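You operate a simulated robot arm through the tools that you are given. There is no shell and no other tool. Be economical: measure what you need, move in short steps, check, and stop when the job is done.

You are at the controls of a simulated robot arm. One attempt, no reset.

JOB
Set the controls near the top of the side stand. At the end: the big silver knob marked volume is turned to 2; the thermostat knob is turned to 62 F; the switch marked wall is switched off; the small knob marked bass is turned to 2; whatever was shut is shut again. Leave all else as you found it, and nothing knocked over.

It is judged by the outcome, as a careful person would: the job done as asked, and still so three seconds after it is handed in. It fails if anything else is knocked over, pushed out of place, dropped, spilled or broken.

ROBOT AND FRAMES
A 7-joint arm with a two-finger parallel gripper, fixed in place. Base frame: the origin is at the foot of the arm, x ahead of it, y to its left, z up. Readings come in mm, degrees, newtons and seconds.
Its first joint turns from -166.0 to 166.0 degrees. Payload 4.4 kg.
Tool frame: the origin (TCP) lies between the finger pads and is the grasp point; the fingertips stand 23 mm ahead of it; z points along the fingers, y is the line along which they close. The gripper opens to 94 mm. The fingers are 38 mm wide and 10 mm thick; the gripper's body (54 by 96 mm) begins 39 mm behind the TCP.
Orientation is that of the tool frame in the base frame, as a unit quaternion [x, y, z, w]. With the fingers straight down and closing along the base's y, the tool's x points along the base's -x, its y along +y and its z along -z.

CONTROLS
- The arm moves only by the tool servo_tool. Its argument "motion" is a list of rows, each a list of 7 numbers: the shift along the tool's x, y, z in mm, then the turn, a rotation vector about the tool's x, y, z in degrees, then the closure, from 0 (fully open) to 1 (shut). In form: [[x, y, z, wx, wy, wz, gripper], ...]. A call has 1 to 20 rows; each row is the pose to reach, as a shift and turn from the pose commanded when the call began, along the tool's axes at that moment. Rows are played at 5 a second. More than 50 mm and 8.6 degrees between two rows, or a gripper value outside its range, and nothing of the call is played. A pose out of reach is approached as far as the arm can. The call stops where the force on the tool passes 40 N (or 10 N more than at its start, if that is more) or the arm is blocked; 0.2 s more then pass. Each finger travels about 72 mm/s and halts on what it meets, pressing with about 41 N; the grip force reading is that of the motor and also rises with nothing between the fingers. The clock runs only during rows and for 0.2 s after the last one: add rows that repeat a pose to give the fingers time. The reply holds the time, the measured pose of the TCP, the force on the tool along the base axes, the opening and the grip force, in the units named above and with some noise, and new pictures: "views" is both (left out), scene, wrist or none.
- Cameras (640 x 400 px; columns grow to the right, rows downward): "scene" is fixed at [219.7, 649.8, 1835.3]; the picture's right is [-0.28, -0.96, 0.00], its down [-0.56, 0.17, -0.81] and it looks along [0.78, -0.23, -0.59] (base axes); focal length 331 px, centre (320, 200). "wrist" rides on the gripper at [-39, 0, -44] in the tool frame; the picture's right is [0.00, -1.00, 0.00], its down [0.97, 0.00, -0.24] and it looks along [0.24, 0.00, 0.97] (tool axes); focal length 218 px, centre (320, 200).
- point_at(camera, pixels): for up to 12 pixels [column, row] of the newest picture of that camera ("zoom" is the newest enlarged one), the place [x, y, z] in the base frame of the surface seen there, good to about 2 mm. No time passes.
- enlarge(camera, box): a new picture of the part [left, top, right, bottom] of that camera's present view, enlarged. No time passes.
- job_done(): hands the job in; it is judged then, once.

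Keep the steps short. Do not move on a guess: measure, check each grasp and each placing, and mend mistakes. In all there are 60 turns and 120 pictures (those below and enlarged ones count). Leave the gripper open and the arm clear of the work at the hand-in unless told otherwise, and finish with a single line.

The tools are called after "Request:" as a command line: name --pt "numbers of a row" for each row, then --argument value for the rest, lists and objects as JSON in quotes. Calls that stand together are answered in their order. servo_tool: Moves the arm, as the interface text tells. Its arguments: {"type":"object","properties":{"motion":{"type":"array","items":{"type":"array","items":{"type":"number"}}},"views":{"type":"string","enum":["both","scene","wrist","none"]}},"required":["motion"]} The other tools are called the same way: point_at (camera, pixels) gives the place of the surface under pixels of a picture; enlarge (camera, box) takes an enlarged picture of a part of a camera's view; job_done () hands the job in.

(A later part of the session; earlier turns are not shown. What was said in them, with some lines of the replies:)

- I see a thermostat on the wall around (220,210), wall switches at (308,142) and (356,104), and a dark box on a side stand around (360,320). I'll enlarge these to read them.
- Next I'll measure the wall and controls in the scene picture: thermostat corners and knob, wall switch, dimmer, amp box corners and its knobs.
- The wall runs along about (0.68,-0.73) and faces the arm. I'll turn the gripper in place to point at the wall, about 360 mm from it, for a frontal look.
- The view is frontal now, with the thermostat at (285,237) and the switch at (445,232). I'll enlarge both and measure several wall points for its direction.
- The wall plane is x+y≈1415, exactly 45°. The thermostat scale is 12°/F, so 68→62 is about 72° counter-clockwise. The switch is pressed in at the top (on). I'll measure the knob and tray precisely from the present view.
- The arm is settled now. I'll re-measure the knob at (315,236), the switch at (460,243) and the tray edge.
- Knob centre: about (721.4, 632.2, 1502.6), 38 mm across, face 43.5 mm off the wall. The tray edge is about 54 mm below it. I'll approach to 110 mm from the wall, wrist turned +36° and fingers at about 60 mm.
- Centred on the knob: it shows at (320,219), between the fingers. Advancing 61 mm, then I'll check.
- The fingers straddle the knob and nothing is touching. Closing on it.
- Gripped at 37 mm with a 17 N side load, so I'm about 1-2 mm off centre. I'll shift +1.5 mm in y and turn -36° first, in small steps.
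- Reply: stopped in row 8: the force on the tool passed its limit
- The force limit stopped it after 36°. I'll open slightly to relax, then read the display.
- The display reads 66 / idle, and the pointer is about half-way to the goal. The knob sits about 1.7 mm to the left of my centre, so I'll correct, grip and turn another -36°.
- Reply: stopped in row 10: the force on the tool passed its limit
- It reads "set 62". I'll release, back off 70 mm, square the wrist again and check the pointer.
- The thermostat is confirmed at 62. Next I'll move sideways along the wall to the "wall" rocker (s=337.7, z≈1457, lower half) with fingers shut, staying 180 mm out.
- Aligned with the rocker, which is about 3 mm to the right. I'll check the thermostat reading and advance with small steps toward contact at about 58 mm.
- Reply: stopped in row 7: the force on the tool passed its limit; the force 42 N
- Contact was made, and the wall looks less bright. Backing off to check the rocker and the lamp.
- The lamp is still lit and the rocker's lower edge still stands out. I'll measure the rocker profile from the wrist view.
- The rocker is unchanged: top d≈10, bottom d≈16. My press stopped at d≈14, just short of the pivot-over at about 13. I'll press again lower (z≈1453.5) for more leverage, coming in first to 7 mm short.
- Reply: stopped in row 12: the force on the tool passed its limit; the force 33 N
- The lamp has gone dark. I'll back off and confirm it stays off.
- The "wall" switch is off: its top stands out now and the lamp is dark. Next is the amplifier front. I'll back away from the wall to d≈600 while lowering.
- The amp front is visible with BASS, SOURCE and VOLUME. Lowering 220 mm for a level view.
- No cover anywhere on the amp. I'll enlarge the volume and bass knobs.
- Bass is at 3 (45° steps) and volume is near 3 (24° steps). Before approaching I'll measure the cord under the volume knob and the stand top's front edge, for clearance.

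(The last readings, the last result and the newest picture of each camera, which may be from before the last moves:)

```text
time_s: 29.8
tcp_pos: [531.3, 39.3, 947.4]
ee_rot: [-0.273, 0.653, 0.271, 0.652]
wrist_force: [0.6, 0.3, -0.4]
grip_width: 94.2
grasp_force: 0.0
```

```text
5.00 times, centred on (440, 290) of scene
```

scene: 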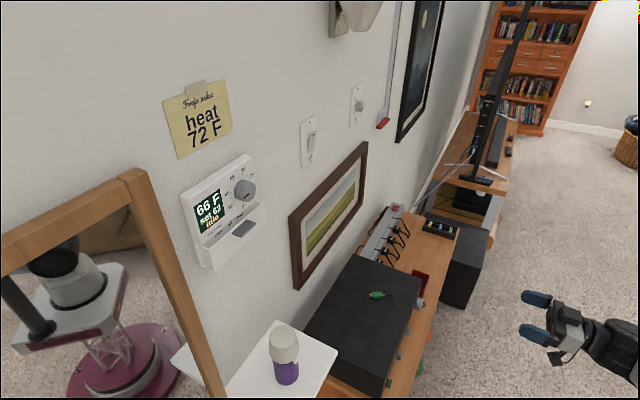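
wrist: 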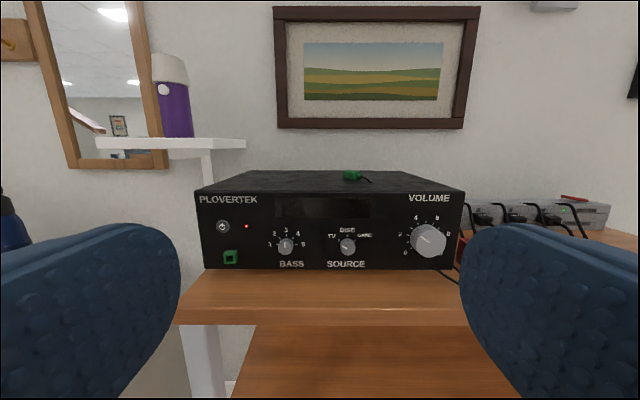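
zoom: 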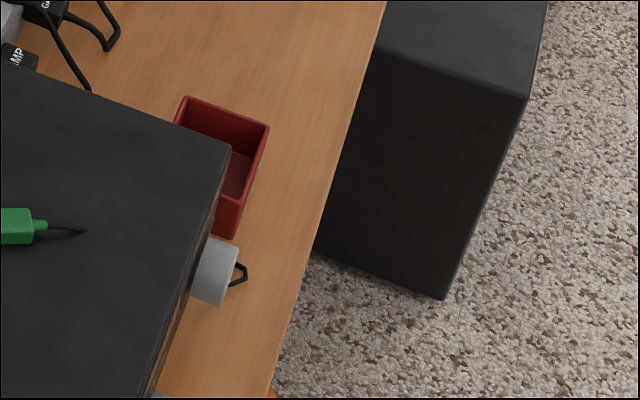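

Request:
point_at --camera "zoom" --pixels '[[233, 236], [243, 200], [268, 130], [220, 215], [185, 98], [232, 275], [230, 200]]'

```text
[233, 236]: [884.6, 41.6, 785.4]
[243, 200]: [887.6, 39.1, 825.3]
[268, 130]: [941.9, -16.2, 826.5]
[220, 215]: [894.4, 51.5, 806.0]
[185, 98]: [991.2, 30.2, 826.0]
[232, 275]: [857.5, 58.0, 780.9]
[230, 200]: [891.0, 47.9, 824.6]
```

The bin corner is at s≈600 and the cord is below z 805, so both clear. I'll move in front of the volume knob (s 507.5, z 850.5, standoff d≈440), wrist at +12°, fingers at 62 mm.

Request:
servo_tool --pt "16 -27 10 0 0 3 0.1" --pt "32 -54 25 0 0 6 0.2" --pt "48 -81 45 0 0 9 0.34" --pt "64 -108 70 0 0 12 0.34" --pt "80 -135 100 0 0 12 0.34" --pt "96.9 -159.6 130 0 0 12 0.34" --pt "96.9 -159.6 157 0 0 12 0.34" --pt "96.9 -159.6 157 0 0 12 0.34" --pt "96.9 -159.6 157 0 0 12 0.34"

Request:
enlarge --camera "wrist" --box '[230, 130, 410, 310]'

```text
time_s: 31.8
tcp_pos: [755.9, 38.4, 849.1]
ee_rot: [-0.202, 0.679, 0.336, 0.62]
wrist_force: [0.6, 0.2, 0.1]
grip_width: 62.0
grasp_force: 0.0
```

scene: 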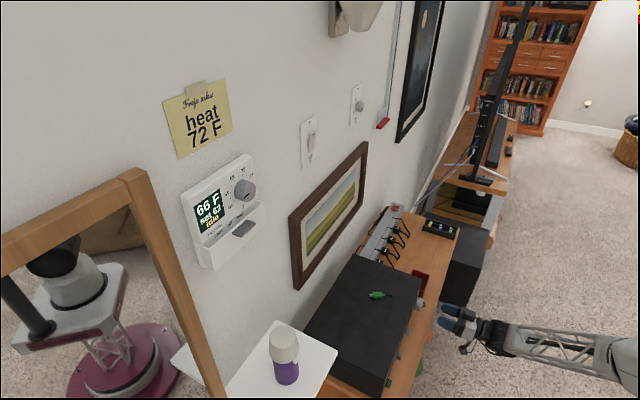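
wrist: 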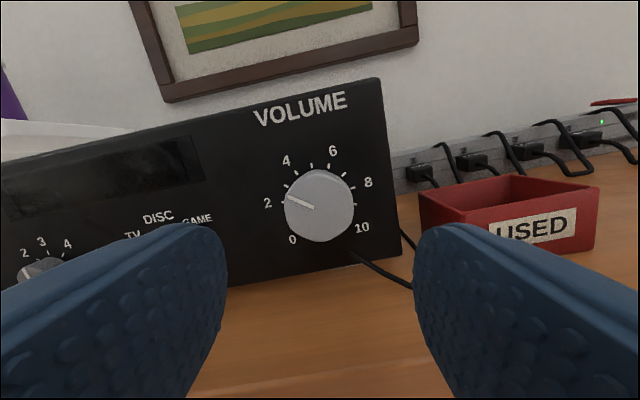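

```text
2.22 times, centred on (320, 220) of wrist
```

zoom: 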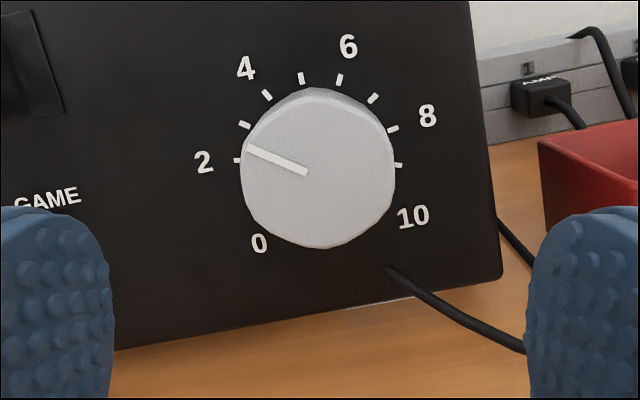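

The pointer is at about 2.6, so it needs roughly -15°. The knob is centred. Advancing 80 mm to straddle it.

Request:
servo_tool --pt "0 0 25 0 0 0 0.34" --pt "0 0 50 0 0 0 0.34" --pt "0 0 65 0 0 0 0.34" --pt "0 0 74 0 0 0 0.34" --pt "0 0 80 0 0 0 0.34" --pt "0 0 80 0 0 0 0.34"

```text
time_s: 33.2
tcp_pos: [810.7, 95.8, 848.4]
ee_rot: [-0.203, 0.679, 0.338, 0.62]
wrist_force: [0.5, 0.1, -0.3]
grip_width: 62.1
grasp_force: 0.1
```

scene: 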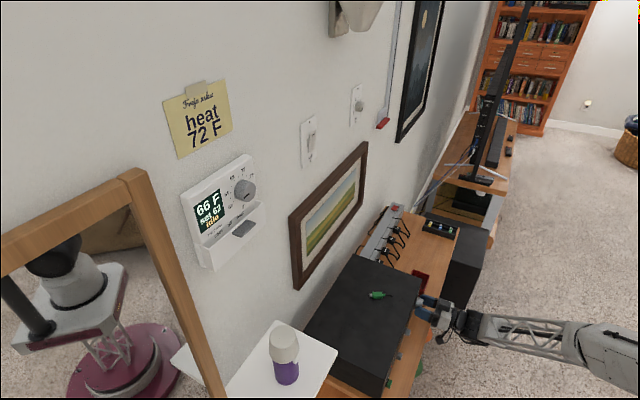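
wrist: 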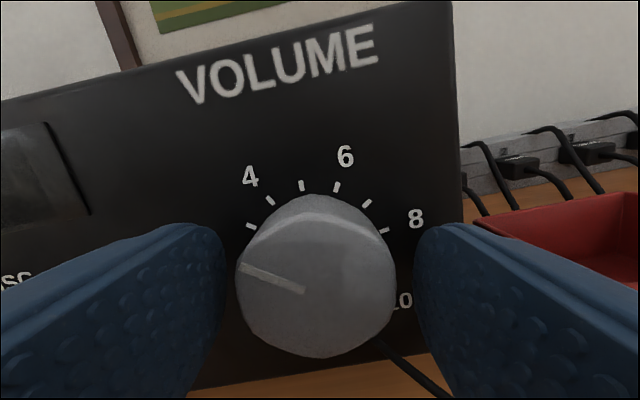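

Knob centre is at x≈316 and finger mid at about 319. I'll shift +1 mm and close gently.

Request:
servo_tool --pt "0 1 0 0 0 0 0.4" --pt "0 1 0 0 0 0 0.48" --pt "0 1 0 0 0 0 0.56" --pt "0 1 0 0 0 0 0.58" --pt "0 1 0 0 0 0 0.58" --views "wrist"

```text
time_s: 34.4
tcp_pos: [809.9, 96.6, 849.0]
ee_rot: [-0.203, 0.679, 0.337, 0.62]
wrist_force: [6.0, -1.3, -2.5]
grip_width: 43.1
grasp_force: 44.7
```

wrist: 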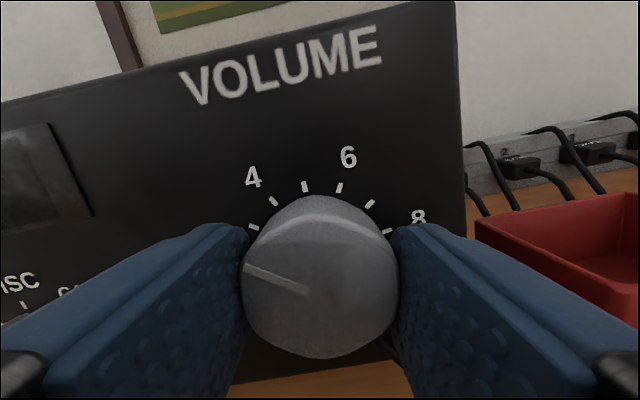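

Gripped at 43 mm with a small side load. Turning -15°.

Request:
servo_tool --pt "0 -0.3 0 0 0 -3 0.58" --pt "0 -0.3 0 0 0 -6 0.58" --pt "0 -0.3 0 0 0 -9 0.58" --pt "0 -0.3 0 0 0 -12 0.58" --pt "0 -0.3 0 0 0 -15 0.58" --pt "0 -0.3 0 0 0 -15 0.58" --pt "0 -0.3 0 0 0 -15 0.4" --pt "0 -0.3 0 0 0 -15 0.34" --pt "0 -0.3 -20 0 0 -15 0.34" --pt "0 -0.3 -45 0 0 -14 0.34" --pt "0 -0.3 -80 0 0 -13 0.34" --pt "0 -0.3 -110 0 0 -12 0.34" --pt "0 -0.3 -110 0 0 -12 0.34" --views "wrist"

Request:
enlarge --camera "wrist" --box '[250, 140, 390, 260]'

```text
time_s: 37.2
tcp_pos: [734.3, 16.9, 850.8]
ee_rot: [-0.273, 0.653, 0.271, 0.652]
wrist_force: [0.7, -0.5, 0.4]
grip_width: 62.0
grasp_force: 0.1
```

wrist: 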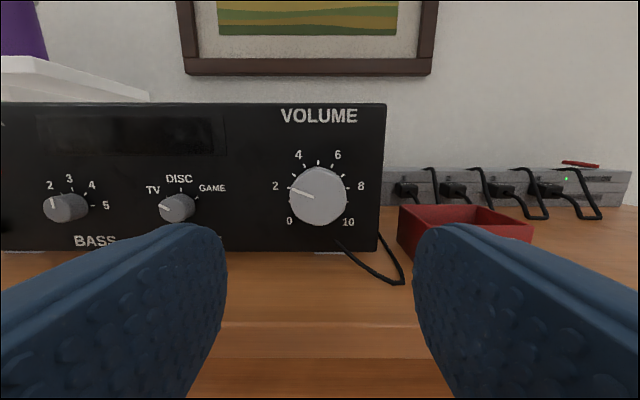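

```text
3.33 times, centred on (320, 200) of wrist
```

zoom: 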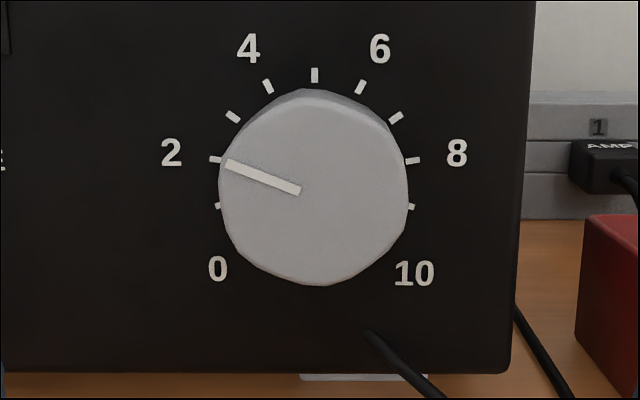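

Fitting the tick circle, the spacing is 27° per unit (±135°), so 2 lies at -81°. The pointer is at about -68.5°, so it needs another -12.5°. Going back in with the wrist at +6°, then gripping and turning.

Request:
servo_tool --pt "0 0 30 0 0 3 0.34" --pt "0 0 60 0 0 6 0.34" --pt "0 0 85 0 0 6 0.34" --pt "0 0 100 0 0 6 0.34" --pt "0 0 110 0 0 6 0.34" --pt "0 0 110 0 0 6 0.34" --pt "0 0 110 0 0 6 0.48" --pt "0 0 110 0 0 6 0.56" --pt "0 0 110 0 0 6 0.58" --pt "0 0 110 0 0 6 0.58" --views "wrist"

```text
time_s: 39.4
tcp_pos: [810.8, 95.3, 849.1]
ee_rot: [-0.238, 0.667, 0.304, 0.637]
wrist_force: [-5.5, 11.5, 1.3]
grip_width: 44.5
grasp_force: 5.8
```

wrist: 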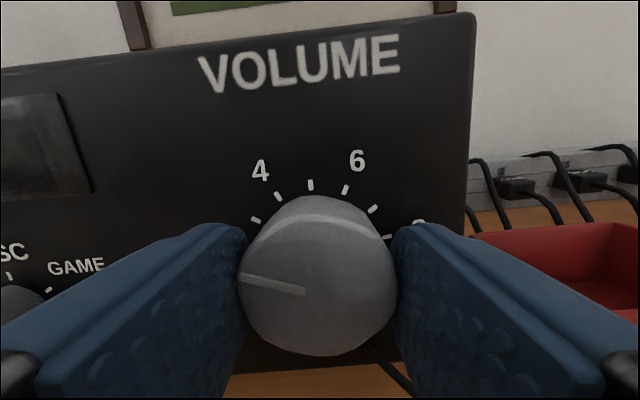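

Closing firmly, easing y +0.8 mm, turning -13°, then releasing and backing off to look.

Request:
servo_tool --pt "0 0.8 0 0 0 0 0.6" --pt "0 0.8 0 0 0 0 0.6" --pt "0 0.8 0 0 0 -3 0.6" --pt "0 0.8 0 0 0 -6 0.6" --pt "0 0.8 0 0 0 -9 0.6" --pt "0 0.8 0 0 0 -13 0.6" --pt "0 0.8 0 0 0 -13 0.6" --pt "0 0.8 0 0 0 -13 0.4" --pt "0 0.8 0 0 0 -13 0.34" --pt "0 0.8 -20 0 0 -13 0.34" --pt "0 0.8 -45 0 0 -10 0.34" --pt "0 0.8 -80 0 0 -8 0.34" --pt "0 0.8 -110 0 0 -6 0.34" --pt "0 0.8 -110 0 0 -6 0.34" --views "wrist"

Request:
enlarge --camera "wrist" --box '[250, 140, 390, 260]'

```text
time_s: 40.8
tcp_pos: [809.1, 95.2, 848.8]
ee_rot: [-0.308, 0.638, 0.234, 0.666]
wrist_force: [17.8, 1.8, -8.2]
grip_width: 43.2
grasp_force: 45.0
stopped in row 7: the force on the tool passed its limit (the readings are from after the stop); the commanded pose is now the measured one
```

wrist: 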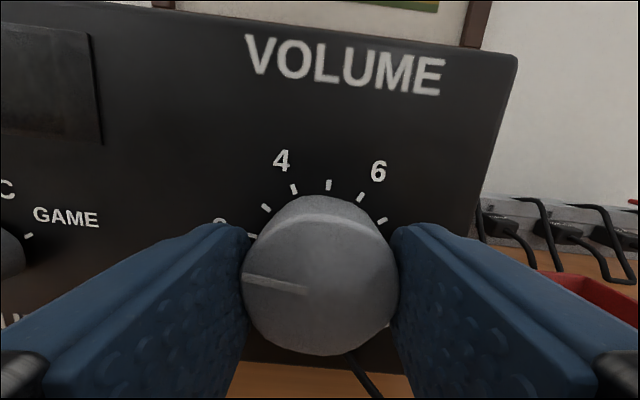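

```text
3.33 times, centred on (320, 200) of wrist
```

zoom: 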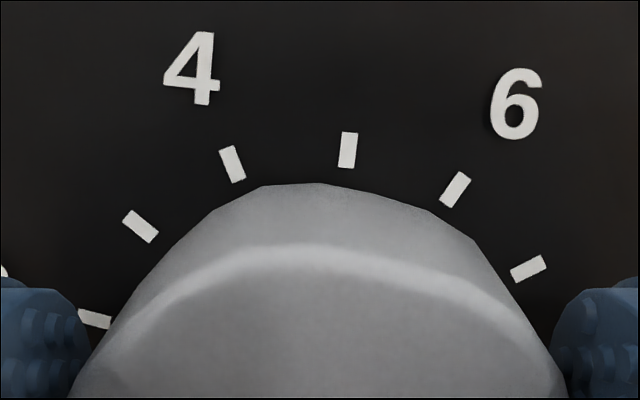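

The turn was completed to about -6.5° before the stop. Releasing and backing off to look.

Request:
servo_tool --pt "0 0 0 0 0 0 0.45" --pt "0 0 0 0 0 0 0.34" --pt "0 0 -20 0 0 0 0.34" --pt "0 0 -45 0 0 3 0.34" --pt "0 0 -80 0 0 5 0.34" --pt "0 0 -110 0 0 6.5 0.34" --pt "0 0 -110 0 0 6.5 0.34" --views "wrist"

Request:
enlarge --camera "wrist" --box '[250, 140, 390, 260]'

```text
time_s: 42.4
tcp_pos: [731.6, 19.5, 849.7]
ee_rot: [-0.271, 0.654, 0.271, 0.652]
wrist_force: [0.0, -0.3, 0.3]
grip_width: 61.7
grasp_force: 0.1
```

wrist: 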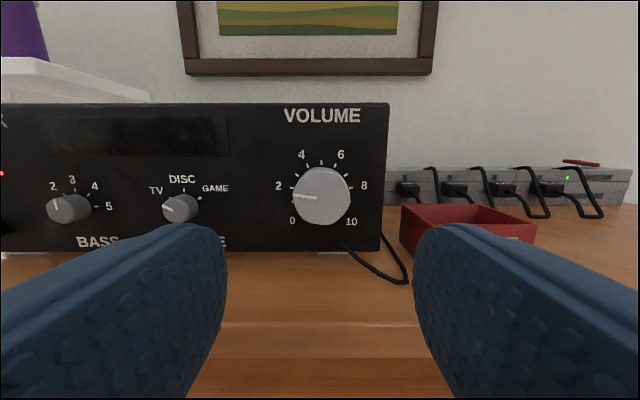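

```text
3.33 times, centred on (320, 200) of wrist
```

zoom: 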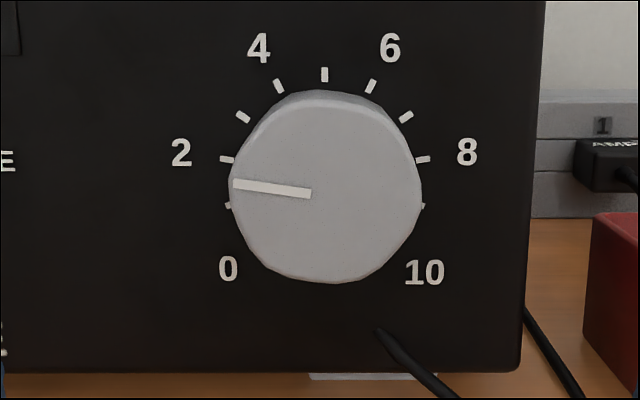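

Volume now points at 2 (about -82.5°, against -81° for the mark). Next is bass: centre at s≈297, z≈838.5, about 20 mm across. I'll slide over to a standoff at d≈440, wrist +22°, fingers at 40 mm.

Request:
servo_tool --pt "2 35 0 0 0 4 0.4" --pt "4 70 0 0 0 8 0.5" --pt "6 105 0 0 0 12 0.57" --pt "8 140 0 0 0 16 0.57" --pt "10 175 10 0 0 20 0.57" --pt "11.2 206.5 29 0 0 22 0.57" --pt "11.2 206.5 29 0 0 22 0.57" --pt "11.2 206.5 29 0 0 22 0.57"

Request:
enlarge --camera "wrist" --box '[250, 150, 390, 270]'

```text
time_s: 44.2
tcp_pos: [605.8, 182.8, 838.9]
ee_rot: [-0.141, 0.694, 0.39, 0.588]
wrist_force: [-0.4, -0.1, 0.2]
grip_width: 40.5
grasp_force: 0.0
```

scene: 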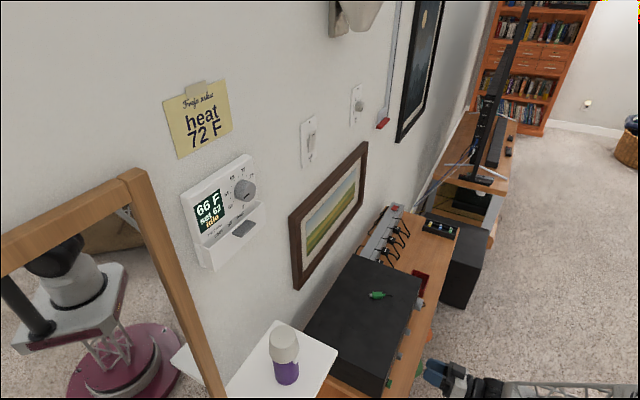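
wrist: 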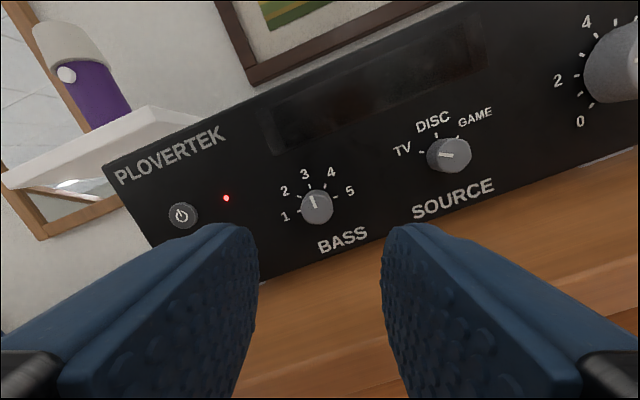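

```text
3.33 times, centred on (320, 210) of wrist
```

zoom: 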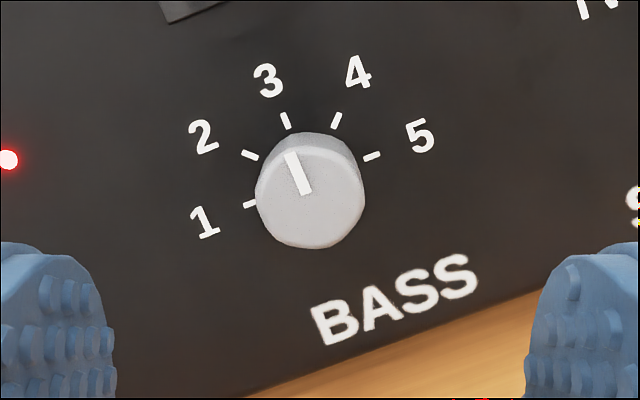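

The knob shows at (317,208.5), expected row 208.4, and is 1.8 mm to the left. Correcting by y +1.8 and advancing 85 mm.

Request:
servo_tool --pt "0 1.8 25 0 0 0 0.57" --pt "0 1.8 50 0 0 0 0.57" --pt "0 1.8 68 0 0 0 0.57" --pt "0 1.8 78 0 0 0 0.57" --pt "0 1.8 85 0 0 0 0.57" --pt "0 1.8 85 0 0 0 0.57" --views "wrist"

```text
time_s: 45.6
tcp_pos: [662.4, 243.7, 839.3]
ee_rot: [-0.141, 0.694, 0.39, 0.589]
wrist_force: [0.0, 0.6, -0.1]
grip_width: 40.5
grasp_force: 0.0
```

wrist: 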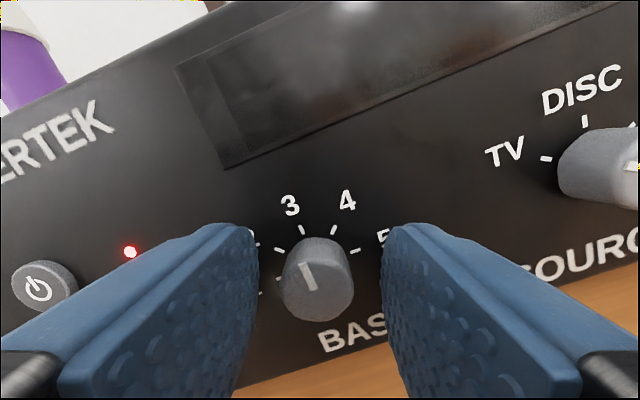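

Centred. Closing on the bass knob.

Request:
servo_tool --pt "0 0 0 0 0 0 0.68" --pt "0 0 0 0 0 0 0.76" --pt "0 0 0 0 0 0 0.82" --pt "0 0 0 0 0 0 0.82" --pt "0 0 0 0 0 0 0.82" --views "wrist"

```text
time_s: 46.8
tcp_pos: [663.5, 244.6, 839.0]
ee_rot: [-0.14, 0.695, 0.391, 0.588]
wrist_force: [-9.4, 10.9, 3.0]
grip_width: 23.4
grasp_force: 7.0
```

wrist: 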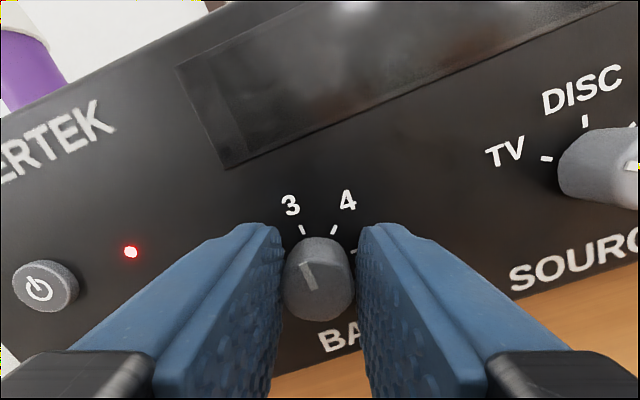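

Request:
servo_tool --pt "0 0.8 0 0 0 0 0.82" --pt "0 0.8 0 0 0 0 0.82" --pt "0 0.8 0 0 0 0 0.82" --views "none"

```text
time_s: 47.6
tcp_pos: [663.0, 245.1, 839.5]
ee_rot: [-0.14, 0.695, 0.389, 0.588]
wrist_force: [-7.1, 3.2, 2.2]
grip_width: 21.5
grasp_force: 45.5
```

Firm grip at 21.5 mm with little side load. Turning -45° toward 2.

Request:
servo_tool --pt "0 0.3 0 0 0 -5 0.82" --pt "0 0.3 0 0 0 -10 0.82" --pt "0 0.3 0 0 0 -15 0.82" --pt "0 0.3 0 0 0 -20 0.82" --pt "0 0.3 0 0 0 -25 0.82" --pt "0 0.3 0 0 0 -30 0.82" --pt "0 0.3 0 0 0 -35 0.82" --pt "0 0.3 0 0 0 -40 0.82" --pt "0 0.3 0 0 0 -45 0.82" --pt "0 0.3 0 0 0 -45 0.82" --views "wrist"

```text
time_s: 48.8
tcp_pos: [663.5, 244.7, 839.2]
ee_rot: [-0.279, 0.651, 0.264, 0.655]
wrist_force: [-13.8, -7.1, 9.2]
grip_width: 21.3
grasp_force: 44.9
stopped in row 5: the force on the tool passed its limit (the readings are from after the stop); the commanded pose is now the measured one
```

wrist: 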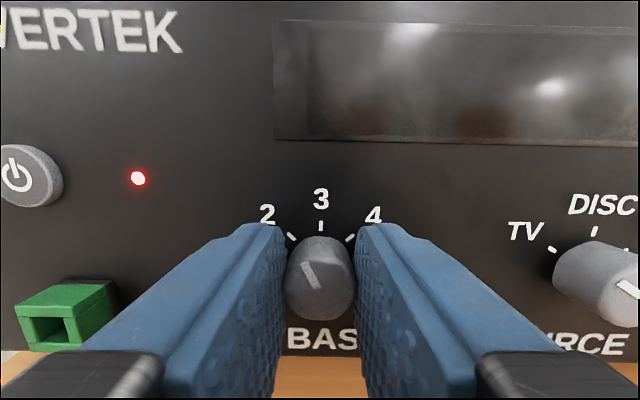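

It stopped on force after about 23.5°, and the knob follows the fingers. I'll continue with the remaining 21.5°.

Request:
servo_tool --pt "0 0 0 0 0 -3 0.82" --pt "0 0 0 0 0 -7 0.82" --pt "0 0 0 0 0 -11 0.82" --pt "0 0 0 0 0 -15 0.82" --pt "0 0 0 0 0 -19 0.82" --pt "0 0 0 0 0 -21.5 0.82" --pt "0 0 0 0 0 -21.5 0.82" --views "wrist"

```text
time_s: 49.6
tcp_pos: [663.4, 245.2, 839.1]
ee_rot: [-0.346, 0.621, 0.198, 0.675]
wrist_force: [6.4, 8.9, -0.7]
grip_width: 21.2
grasp_force: 45.1
out of reach, approached as far as the arm can: row 4
stopped in row 4: the force on the tool passed its limit (the readings are from after the stop); the commanded pose is now the measured one
```

wrist: 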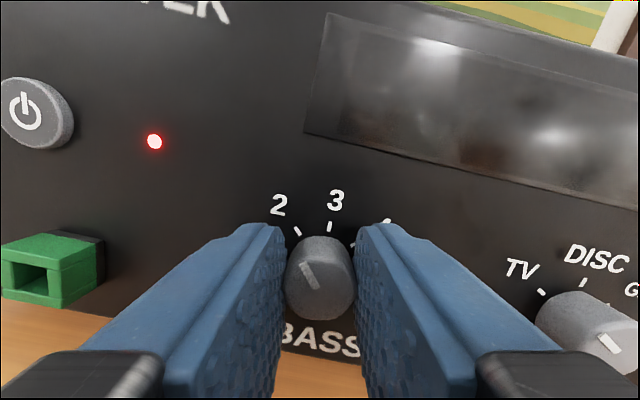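

It's near a joint limit: turned about 35° in all, with about 10° left. I'll release, back off squared up, and read the pointer.

Request:
servo_tool --pt "0 0 0 0 0 0 0.7" --pt "0 0 0 0 0 0 0.57" --pt "0 0 -15 0 0 0 0.57" --pt "0 0 -35 0 0 4 0.57" --pt "0 0 -60 0 0 9 0.57" --pt "0 0 -85 0 0 13 0.57" --pt "0 0 -85 0 0 13 0.57" --views "wrist"

Request:
enlarge --camera "wrist" --box '[250, 150, 390, 270]'

```text
time_s: 51.2
tcp_pos: [604.7, 184.5, 839.5]
ee_rot: [-0.275, 0.656, 0.274, 0.647]
wrist_force: [0.2, 0.1, 0.2]
grip_width: 40.7
grasp_force: 0.0
```

wrist: 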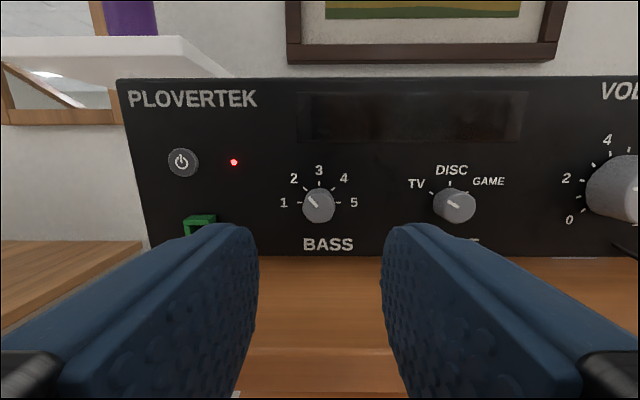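

```text
3.33 times, centred on (320, 210) of wrist
```

zoom: 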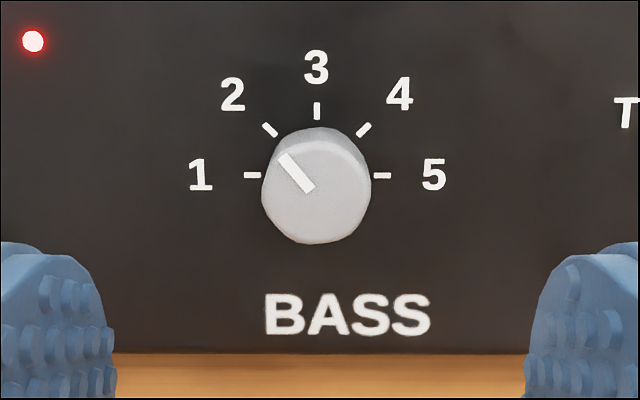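

Bass points at about -39° and the mark for 2 is at -45°. I'll go back in at +6°, grip and turn another -6.5°.

Request:
servo_tool --pt "0 0.6 25 0 0 3 0.57" --pt "0 0.6 50 0 0 6 0.57" --pt "0 0.6 68 0 0 6 0.57" --pt "0 0.6 78 0 0 6 0.57" --pt "0 0.6 84 0 0 6 0.57" --pt "0 0.6 84 0 0 6 0.57" --pt "0 0.6 84 0 0 6 0.7" --pt "0 0.6 84 0 0 6 0.78" --pt "0 0.6 84 0 0 6 0.82" --pt "0 0.6 84 0 0 6 0.82" --pt "0 0.6 84 0 0 6 0.82" --pt "0 0.6 84 0 0 6 0.82" --views "wrist"

```text
time_s: 53.9
tcp_pos: [662.4, 244.8, 839.1]
ee_rot: [-0.241, 0.669, 0.307, 0.633]
wrist_force: [0.2, 7.5, -1.7]
grip_width: 21.4
grasp_force: 45.0
```

wrist: 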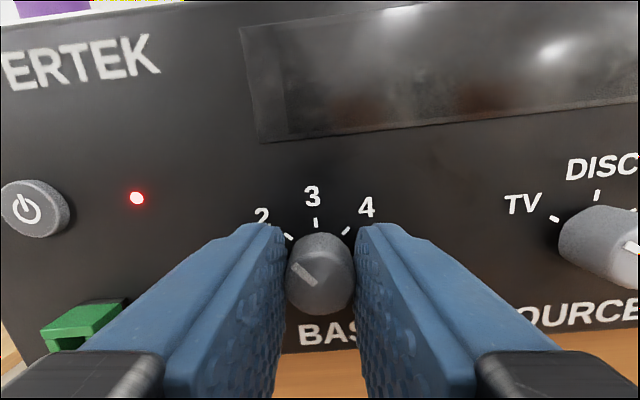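

Request:
servo_tool --pt "0 0 0 0 0 -2.2 0.82" --pt "0 0 0 0 0 -4.4 0.82" --pt "0 0 0 0 0 -6.5 0.82" --pt "0 0 0 0 0 -6.5 0.82" --pt "0 0 0 0 0 -6.5 0.7" --pt "0 0 0 0 0 -6.5 0.57" --pt "0 0 -15 0 0 -6.5 0.57" --pt "0 0 -35 0 0 -6.5 0.57" --pt "0 0 -60 0 0 -6 0.57" --pt "0 0 -85 0 0 -6 0.57" --pt "0 0 -85 0 0 -6 0.57" --views "wrist"

Request:
enlarge --camera "wrist" --box '[250, 150, 390, 270]'

```text
time_s: 56.2
tcp_pos: [602.2, 184.0, 840.9]
ee_rot: [-0.276, 0.656, 0.274, 0.647]
wrist_force: [-0.6, 0.5, -1.2]
grip_width: 40.5
grasp_force: 0.1
```

wrist: 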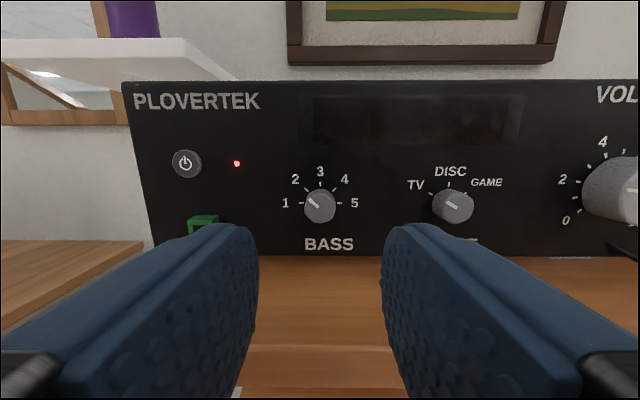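

```text
3.33 times, centred on (320, 210) of wrist
```

zoom: 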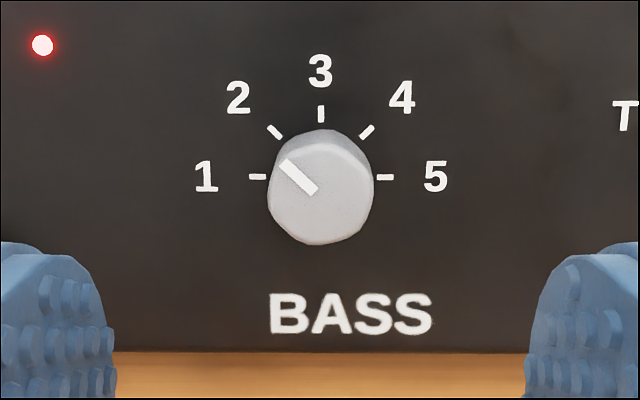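

Bass now points at 2 (-45°). I'll open and back well away, then do a last check of everything.

Request:
servo_tool --pt "0 0 -40 0 0 0 0.4" --pt "0 0 -80 0 0 0 0.2" --pt "-30 -10 -110 0 0 0 0" --pt "-70 -35 -125 0 0 0 0" --pt "-98 -60 -130 0 0 0 0" --pt "-98 -60 -130 0 0 0 0" --pt "-98 -60 -130 0 0 0 0"

Request:
enlarge --camera "wrist" --box '[210, 170, 460, 330]'

Request:
enlarge --camera "scene" --box '[180, 100, 330, 270]'

Request:
enlarge --camera "scene" --box '[300, 180, 500, 400]'

```text
time_s: 57.9
tcp_pos: [554.7, 50.8, 941.4]
ee_rot: [-0.275, 0.655, 0.273, 0.649]
wrist_force: [-0.1, -0.2, -0.4]
grip_width: 94.0
grasp_force: 0.1
```

scene: 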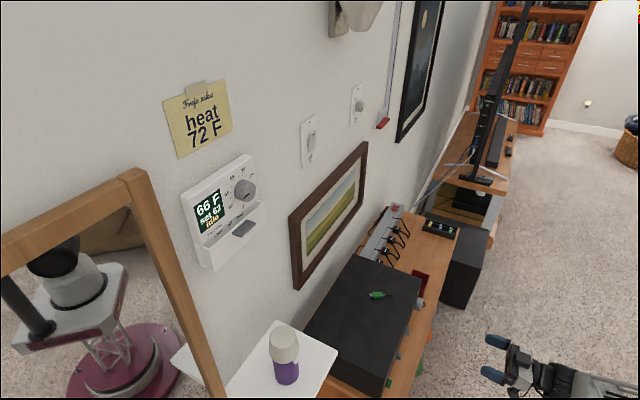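
wrist: 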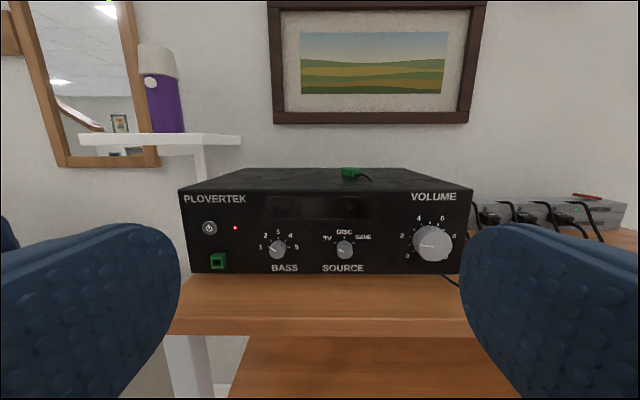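

```text
2.50 times, centred on (335, 250) of wrist
```

zoom: 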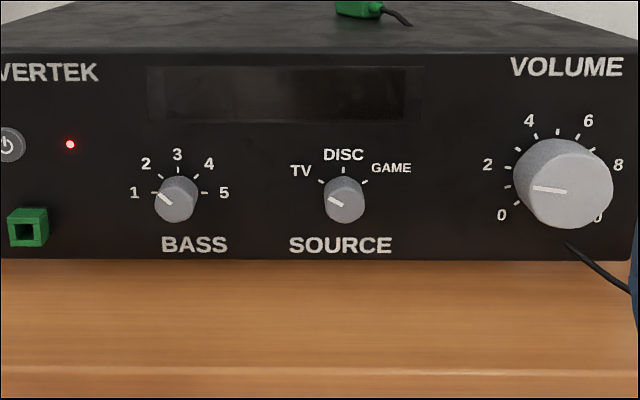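

```text
2.35 times, centred on (255, 185) of scene
```

zoom: 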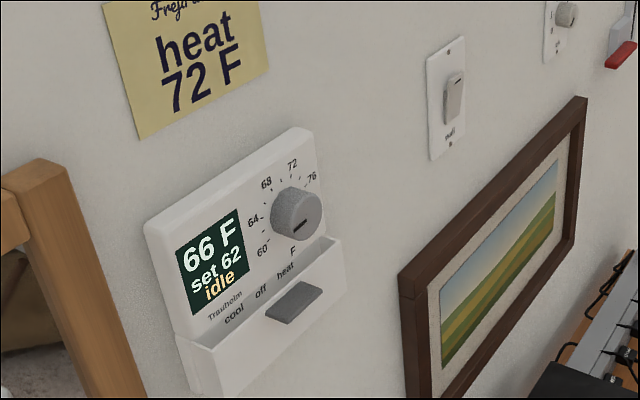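

```text
1.82 times, centred on (400, 290) of scene
```

zoom: 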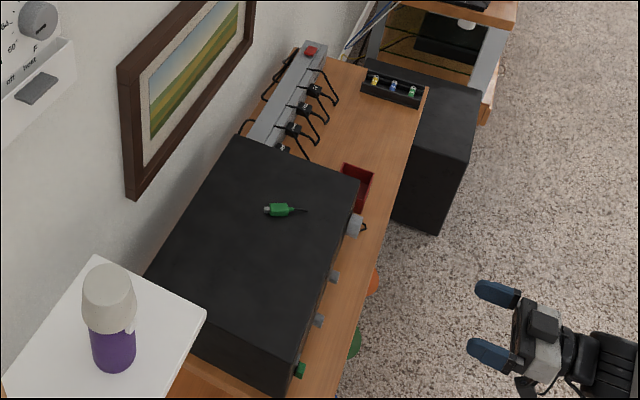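

The amp and surroundings are unmoved. I'll take one closer look at the volume pointer for exactness.

Request:
enlarge --camera "wrist" --box '[395, 205, 465, 275]'

```text
5.71 times, centred on (430, 240) of wrist
```

zoom: 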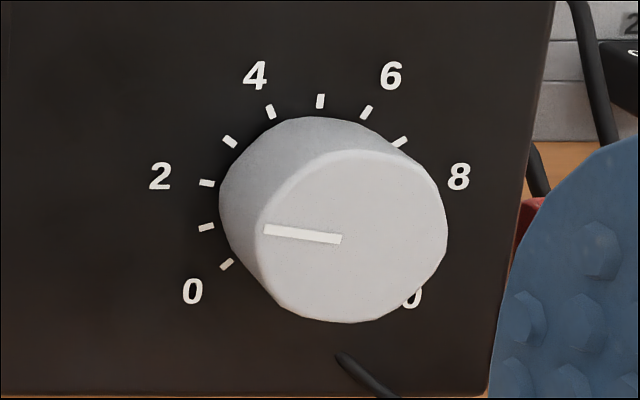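

The thermostat reads 62 F, the wall switch is off with its lamp out, bass is at 2, and volume points at 2 (within about 0.1 of a mark). Nothing was shut to begin with, nothing else has moved, and the gripper is open and clear, so I'm handing in.

Request:
job_done

```text
The job is handed in.
```

Job handed in: volume at 2 (within about 0.1), thermostat at 62 F, wall switch off, bass at 2, no covers found that needed shutting, nothing else moved.
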